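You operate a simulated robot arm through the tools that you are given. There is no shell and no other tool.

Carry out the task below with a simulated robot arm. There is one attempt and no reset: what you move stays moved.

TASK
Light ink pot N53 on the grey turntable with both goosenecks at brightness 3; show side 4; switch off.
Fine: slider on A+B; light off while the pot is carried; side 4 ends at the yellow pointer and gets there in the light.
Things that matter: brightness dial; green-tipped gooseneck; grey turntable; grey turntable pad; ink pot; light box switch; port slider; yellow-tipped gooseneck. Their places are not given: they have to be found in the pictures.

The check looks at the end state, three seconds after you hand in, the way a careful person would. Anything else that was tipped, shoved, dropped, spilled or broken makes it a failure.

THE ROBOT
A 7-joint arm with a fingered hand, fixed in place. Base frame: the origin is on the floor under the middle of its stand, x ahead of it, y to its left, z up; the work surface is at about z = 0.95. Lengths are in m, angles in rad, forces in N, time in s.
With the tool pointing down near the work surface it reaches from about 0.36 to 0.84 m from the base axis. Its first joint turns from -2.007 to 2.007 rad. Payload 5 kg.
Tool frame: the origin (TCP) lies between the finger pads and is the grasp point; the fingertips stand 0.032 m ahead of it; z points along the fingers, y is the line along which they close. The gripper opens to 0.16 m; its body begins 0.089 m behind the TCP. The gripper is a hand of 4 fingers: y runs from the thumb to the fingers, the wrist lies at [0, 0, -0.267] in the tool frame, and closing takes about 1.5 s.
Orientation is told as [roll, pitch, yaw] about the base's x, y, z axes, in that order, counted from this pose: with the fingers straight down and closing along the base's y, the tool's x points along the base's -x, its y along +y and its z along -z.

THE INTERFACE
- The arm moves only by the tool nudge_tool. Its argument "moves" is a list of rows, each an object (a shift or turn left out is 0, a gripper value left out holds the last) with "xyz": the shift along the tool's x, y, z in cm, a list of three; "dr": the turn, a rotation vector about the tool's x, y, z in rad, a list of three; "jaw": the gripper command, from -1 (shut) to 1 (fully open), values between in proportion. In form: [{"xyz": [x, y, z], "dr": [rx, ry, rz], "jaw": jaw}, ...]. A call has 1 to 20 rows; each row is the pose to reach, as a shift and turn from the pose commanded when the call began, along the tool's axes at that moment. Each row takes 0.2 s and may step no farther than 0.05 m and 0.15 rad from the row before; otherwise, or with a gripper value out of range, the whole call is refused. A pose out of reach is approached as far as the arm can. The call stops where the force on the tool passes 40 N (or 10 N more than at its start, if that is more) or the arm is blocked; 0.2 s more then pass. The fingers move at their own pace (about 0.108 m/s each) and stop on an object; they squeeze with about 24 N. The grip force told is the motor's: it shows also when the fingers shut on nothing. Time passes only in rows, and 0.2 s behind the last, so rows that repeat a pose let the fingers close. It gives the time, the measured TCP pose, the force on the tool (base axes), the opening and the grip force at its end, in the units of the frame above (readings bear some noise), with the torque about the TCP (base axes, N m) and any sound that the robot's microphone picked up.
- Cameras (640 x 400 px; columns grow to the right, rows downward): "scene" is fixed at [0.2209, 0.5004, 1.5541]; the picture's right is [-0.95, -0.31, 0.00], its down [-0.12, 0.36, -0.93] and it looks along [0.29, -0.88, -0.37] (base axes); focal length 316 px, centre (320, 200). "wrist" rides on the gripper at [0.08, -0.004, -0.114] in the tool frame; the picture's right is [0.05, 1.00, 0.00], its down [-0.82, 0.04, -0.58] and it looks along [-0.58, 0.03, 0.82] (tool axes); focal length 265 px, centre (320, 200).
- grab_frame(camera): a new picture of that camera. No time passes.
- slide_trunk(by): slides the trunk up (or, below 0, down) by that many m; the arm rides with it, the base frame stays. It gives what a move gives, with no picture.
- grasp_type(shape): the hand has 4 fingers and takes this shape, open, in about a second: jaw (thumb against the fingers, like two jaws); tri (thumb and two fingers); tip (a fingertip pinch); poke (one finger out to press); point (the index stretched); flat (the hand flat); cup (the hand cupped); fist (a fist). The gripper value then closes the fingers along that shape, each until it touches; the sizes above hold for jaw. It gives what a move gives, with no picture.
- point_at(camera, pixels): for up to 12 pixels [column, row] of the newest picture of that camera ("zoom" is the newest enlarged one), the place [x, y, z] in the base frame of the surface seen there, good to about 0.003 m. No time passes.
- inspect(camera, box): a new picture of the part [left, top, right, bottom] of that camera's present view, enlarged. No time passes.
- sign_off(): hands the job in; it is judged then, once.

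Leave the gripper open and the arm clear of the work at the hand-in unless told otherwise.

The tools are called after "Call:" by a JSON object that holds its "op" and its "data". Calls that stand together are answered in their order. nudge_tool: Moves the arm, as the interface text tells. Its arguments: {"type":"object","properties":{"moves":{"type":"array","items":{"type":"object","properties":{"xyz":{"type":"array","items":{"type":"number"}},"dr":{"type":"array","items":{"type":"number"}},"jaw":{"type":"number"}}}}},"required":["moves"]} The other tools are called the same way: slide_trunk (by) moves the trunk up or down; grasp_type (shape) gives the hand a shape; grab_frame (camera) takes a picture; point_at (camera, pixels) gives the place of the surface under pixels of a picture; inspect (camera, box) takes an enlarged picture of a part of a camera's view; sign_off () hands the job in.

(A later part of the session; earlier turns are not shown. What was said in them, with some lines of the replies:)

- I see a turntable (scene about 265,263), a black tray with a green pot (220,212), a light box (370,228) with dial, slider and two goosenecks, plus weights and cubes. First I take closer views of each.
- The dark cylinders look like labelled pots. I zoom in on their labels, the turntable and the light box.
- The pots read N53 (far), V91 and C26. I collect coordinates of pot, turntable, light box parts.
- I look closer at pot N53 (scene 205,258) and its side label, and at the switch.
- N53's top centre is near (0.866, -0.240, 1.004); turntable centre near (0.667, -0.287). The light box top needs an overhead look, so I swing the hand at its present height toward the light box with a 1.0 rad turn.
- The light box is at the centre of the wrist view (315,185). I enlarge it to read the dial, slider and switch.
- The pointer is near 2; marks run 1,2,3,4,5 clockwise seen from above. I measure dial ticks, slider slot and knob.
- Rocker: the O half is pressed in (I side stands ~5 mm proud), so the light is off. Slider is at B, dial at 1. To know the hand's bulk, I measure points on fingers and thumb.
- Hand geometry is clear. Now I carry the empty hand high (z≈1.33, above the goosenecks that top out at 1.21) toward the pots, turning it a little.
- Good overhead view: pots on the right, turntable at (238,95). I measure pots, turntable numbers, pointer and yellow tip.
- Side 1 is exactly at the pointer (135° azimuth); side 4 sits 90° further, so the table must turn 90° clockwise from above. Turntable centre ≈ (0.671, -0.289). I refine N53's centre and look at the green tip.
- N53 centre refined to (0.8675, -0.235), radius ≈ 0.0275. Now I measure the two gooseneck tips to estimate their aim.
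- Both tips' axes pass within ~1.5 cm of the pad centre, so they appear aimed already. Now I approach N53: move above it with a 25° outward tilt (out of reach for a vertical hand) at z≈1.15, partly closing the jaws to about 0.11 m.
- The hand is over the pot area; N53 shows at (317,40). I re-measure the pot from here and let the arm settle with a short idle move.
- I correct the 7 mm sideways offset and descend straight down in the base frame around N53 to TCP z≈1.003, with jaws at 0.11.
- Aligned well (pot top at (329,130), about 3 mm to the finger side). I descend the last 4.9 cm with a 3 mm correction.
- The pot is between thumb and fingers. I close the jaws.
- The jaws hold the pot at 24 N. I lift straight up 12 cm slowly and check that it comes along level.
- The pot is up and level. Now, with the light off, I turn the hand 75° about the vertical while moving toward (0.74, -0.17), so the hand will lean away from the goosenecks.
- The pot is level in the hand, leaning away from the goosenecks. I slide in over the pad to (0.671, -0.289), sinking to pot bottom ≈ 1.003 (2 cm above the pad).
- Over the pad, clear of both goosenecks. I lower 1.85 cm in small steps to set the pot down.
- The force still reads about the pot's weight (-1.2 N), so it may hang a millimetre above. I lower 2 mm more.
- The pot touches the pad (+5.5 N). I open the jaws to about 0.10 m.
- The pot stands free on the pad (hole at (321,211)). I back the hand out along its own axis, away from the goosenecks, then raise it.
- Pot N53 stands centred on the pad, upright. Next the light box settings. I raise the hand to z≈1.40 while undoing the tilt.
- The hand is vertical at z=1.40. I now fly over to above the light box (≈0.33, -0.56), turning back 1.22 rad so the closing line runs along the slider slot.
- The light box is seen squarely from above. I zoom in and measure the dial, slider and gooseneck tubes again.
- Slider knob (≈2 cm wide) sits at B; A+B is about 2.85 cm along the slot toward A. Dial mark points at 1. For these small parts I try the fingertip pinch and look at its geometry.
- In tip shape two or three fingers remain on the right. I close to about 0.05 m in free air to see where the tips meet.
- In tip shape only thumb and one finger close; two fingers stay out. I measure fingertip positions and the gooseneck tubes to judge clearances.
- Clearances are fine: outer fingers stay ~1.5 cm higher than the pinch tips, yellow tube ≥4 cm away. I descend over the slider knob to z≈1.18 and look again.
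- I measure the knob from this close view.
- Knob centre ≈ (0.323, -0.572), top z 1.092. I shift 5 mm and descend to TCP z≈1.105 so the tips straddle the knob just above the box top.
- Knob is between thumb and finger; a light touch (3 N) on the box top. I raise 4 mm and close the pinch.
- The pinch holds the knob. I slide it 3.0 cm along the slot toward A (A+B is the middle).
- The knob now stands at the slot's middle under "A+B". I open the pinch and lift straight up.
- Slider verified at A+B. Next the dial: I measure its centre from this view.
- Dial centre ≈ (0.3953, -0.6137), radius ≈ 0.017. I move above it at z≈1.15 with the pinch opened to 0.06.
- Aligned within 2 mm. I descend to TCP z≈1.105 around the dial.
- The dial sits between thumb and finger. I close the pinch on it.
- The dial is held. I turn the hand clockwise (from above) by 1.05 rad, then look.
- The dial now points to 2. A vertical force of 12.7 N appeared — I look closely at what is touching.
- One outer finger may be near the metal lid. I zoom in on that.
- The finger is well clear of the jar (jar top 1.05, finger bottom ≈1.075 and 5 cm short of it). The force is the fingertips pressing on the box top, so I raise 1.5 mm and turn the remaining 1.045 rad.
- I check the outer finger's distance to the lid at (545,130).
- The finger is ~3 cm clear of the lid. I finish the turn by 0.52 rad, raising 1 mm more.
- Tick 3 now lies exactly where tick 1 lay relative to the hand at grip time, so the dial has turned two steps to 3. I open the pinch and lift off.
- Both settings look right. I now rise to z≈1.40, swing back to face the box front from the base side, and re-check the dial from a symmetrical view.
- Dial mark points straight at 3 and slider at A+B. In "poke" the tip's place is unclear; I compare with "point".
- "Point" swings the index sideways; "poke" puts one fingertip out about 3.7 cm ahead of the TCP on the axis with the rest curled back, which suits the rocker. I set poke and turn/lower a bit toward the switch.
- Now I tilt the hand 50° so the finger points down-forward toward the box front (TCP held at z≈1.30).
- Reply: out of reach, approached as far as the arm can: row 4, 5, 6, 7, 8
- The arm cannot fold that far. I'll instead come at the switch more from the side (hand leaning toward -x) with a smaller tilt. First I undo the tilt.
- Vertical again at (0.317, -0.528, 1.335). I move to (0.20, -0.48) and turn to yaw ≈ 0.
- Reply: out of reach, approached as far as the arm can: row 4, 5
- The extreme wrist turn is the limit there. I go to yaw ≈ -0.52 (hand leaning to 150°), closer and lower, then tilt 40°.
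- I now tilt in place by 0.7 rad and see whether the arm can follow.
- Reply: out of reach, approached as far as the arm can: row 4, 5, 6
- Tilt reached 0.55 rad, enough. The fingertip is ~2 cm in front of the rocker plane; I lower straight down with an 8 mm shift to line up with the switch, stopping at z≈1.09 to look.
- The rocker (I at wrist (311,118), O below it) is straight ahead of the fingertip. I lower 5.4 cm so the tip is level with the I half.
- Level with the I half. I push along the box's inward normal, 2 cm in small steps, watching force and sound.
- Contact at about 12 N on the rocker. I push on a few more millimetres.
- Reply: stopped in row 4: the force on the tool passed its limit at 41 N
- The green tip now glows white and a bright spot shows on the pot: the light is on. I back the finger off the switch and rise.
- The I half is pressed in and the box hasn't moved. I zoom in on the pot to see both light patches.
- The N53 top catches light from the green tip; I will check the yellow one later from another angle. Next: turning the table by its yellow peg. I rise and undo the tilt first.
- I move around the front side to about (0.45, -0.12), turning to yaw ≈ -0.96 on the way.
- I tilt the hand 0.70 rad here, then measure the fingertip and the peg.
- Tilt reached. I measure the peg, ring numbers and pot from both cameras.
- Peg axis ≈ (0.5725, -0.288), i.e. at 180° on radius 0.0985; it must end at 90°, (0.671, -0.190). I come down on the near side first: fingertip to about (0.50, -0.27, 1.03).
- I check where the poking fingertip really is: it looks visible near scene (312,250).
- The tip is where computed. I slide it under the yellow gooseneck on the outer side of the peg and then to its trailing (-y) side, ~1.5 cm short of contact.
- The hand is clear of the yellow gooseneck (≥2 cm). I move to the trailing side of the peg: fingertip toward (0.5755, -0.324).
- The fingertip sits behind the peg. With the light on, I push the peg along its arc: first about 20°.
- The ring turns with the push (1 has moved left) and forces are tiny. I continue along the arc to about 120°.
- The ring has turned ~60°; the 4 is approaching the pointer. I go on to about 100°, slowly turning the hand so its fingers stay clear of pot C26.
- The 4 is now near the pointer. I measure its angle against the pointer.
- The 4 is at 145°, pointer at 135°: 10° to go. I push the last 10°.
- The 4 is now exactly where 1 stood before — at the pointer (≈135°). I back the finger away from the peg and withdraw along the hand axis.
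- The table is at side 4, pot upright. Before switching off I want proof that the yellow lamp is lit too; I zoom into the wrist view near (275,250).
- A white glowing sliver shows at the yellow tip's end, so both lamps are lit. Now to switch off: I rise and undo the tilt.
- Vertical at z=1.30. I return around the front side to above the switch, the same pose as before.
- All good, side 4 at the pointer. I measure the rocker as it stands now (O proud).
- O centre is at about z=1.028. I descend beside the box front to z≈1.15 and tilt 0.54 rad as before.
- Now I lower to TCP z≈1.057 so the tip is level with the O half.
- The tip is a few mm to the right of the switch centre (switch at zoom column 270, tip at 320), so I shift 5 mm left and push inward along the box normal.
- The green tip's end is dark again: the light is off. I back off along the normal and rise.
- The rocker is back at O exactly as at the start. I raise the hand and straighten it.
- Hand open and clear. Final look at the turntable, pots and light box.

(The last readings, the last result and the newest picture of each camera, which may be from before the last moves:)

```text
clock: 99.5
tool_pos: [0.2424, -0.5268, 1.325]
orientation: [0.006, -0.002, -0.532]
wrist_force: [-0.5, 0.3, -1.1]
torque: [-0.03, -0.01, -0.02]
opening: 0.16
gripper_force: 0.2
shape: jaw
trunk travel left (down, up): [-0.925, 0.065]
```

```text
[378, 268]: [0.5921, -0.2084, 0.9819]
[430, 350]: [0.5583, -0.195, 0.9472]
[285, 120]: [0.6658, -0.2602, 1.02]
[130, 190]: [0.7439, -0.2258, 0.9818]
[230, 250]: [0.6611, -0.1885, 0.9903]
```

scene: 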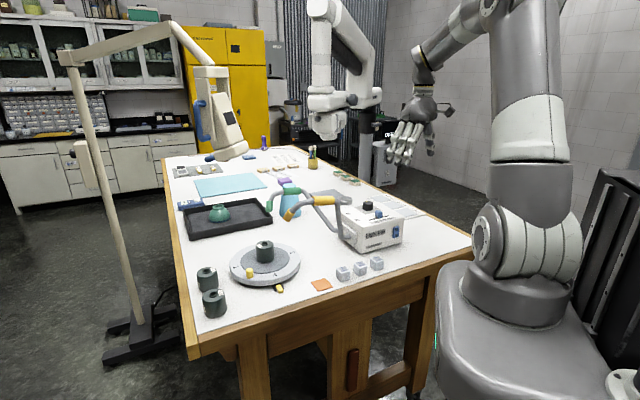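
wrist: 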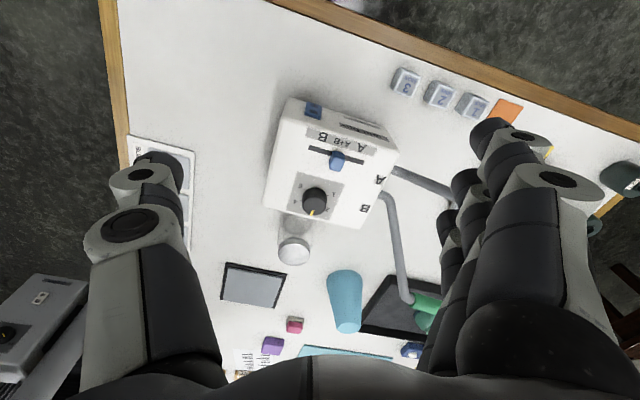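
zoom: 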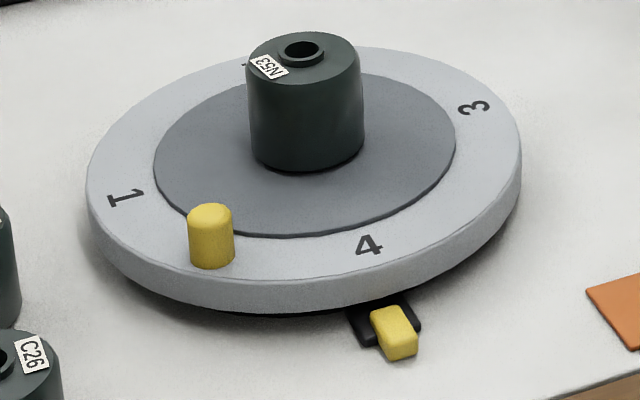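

I double-check the 4's angle relative to the pointer once more.

Call:
{"op": "inspect", "data": {"camera": "scene", "box": [255, 255, 300, 300]}}

Call:
{"op": "point_at", "data": {"camera": "zoom", "pixels": [[300, 180], [320, 180], [310, 170], [310, 190], [345, 270], [355, 300], [330, 260], [365, 290]]}}

```text
8.89 times, centred on (278, 278) of scene
```

zoom: 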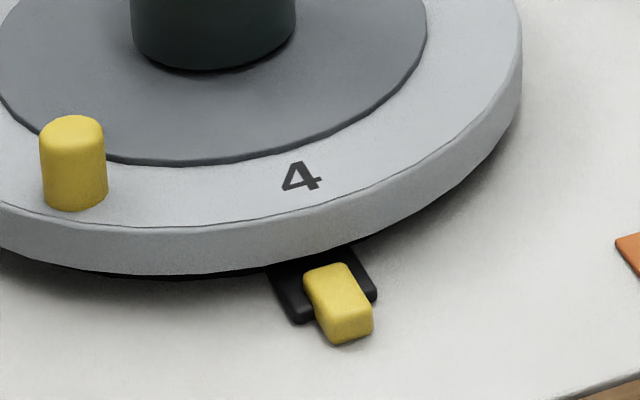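

```text
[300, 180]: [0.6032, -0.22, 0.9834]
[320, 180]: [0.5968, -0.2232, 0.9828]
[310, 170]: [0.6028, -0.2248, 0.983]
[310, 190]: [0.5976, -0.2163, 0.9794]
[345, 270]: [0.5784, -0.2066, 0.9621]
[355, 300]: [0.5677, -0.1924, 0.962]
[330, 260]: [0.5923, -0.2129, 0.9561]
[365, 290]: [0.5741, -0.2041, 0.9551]
```

The 4 sits at 134.8°, right at the pointer; dial at 3, slider at A+B, switch at O, lamps dark, pot on the pad. I lift the open hand a little more to be well clear, then hand in.

Call:
{"op": "nudge_tool", "data": {"moves": [{"xyz": [0, 0, -3], "jaw": 1}, {"xyz": [0, 0, -6], "jaw": 1}, {"xyz": [0, 0, -6], "jaw": 1}]}}

Call:
{"op": "grab_frame", "data": {"camera": "scene"}}

```text
clock: 100.3
tool_pos: [0.2424, -0.5262, 1.3841]
orientation: [0.006, -0.002, -0.53]
wrist_force: [-0.1, -0.1, 0.2]
torque: [0.0, -0.02, 0.0]
opening: 0.1599
gripper_force: 0.1
shape: jaw
trunk travel left (down, up): [-0.925, 0.065]
```

```text
taken
```

scene: 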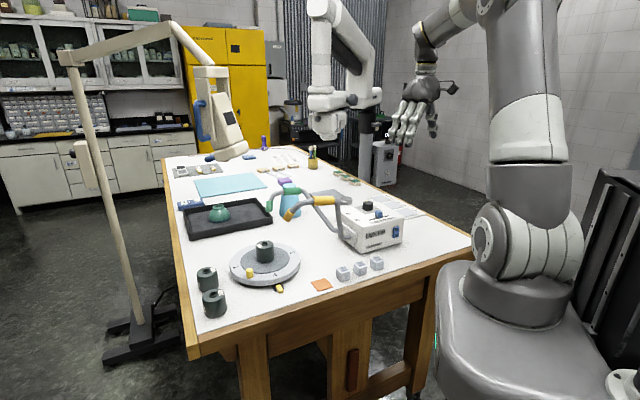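

Everything stands as wanted and nothing else was disturbed. I hand in the job.

Call:
{"op": "sign_off", "data": {}}

```text
The job is handed in.
```

The job is done and handed in; I have no verdict from the check.

- **Pot:** N53 stands upright on the grey turntable pad. The light stayed off while I carried it there.
- **Light settings:** the slider is on A+B and the dial is on 3. With the switch on, I saw both the green and the yellow tips glowing. From the measured tip directions, both goosenecks already pointed to within about 2 cm of the pad centre, so I left them where they were.
- **Side 4:** with the light on, I pushed the turntable's peg around 90°. Side 4 is now at the yellow pointer: I measured 134.8° against the pointer's 135°.
- **Switch-off:** the switch is back at O, and the green tip went dark. I could not see the end of the yellow tip at that point, but it runs from the same switch.

I saw nothing tipped, shoved or spilled in the last pictures. The gripper is open and the arm is raised clear of the table.
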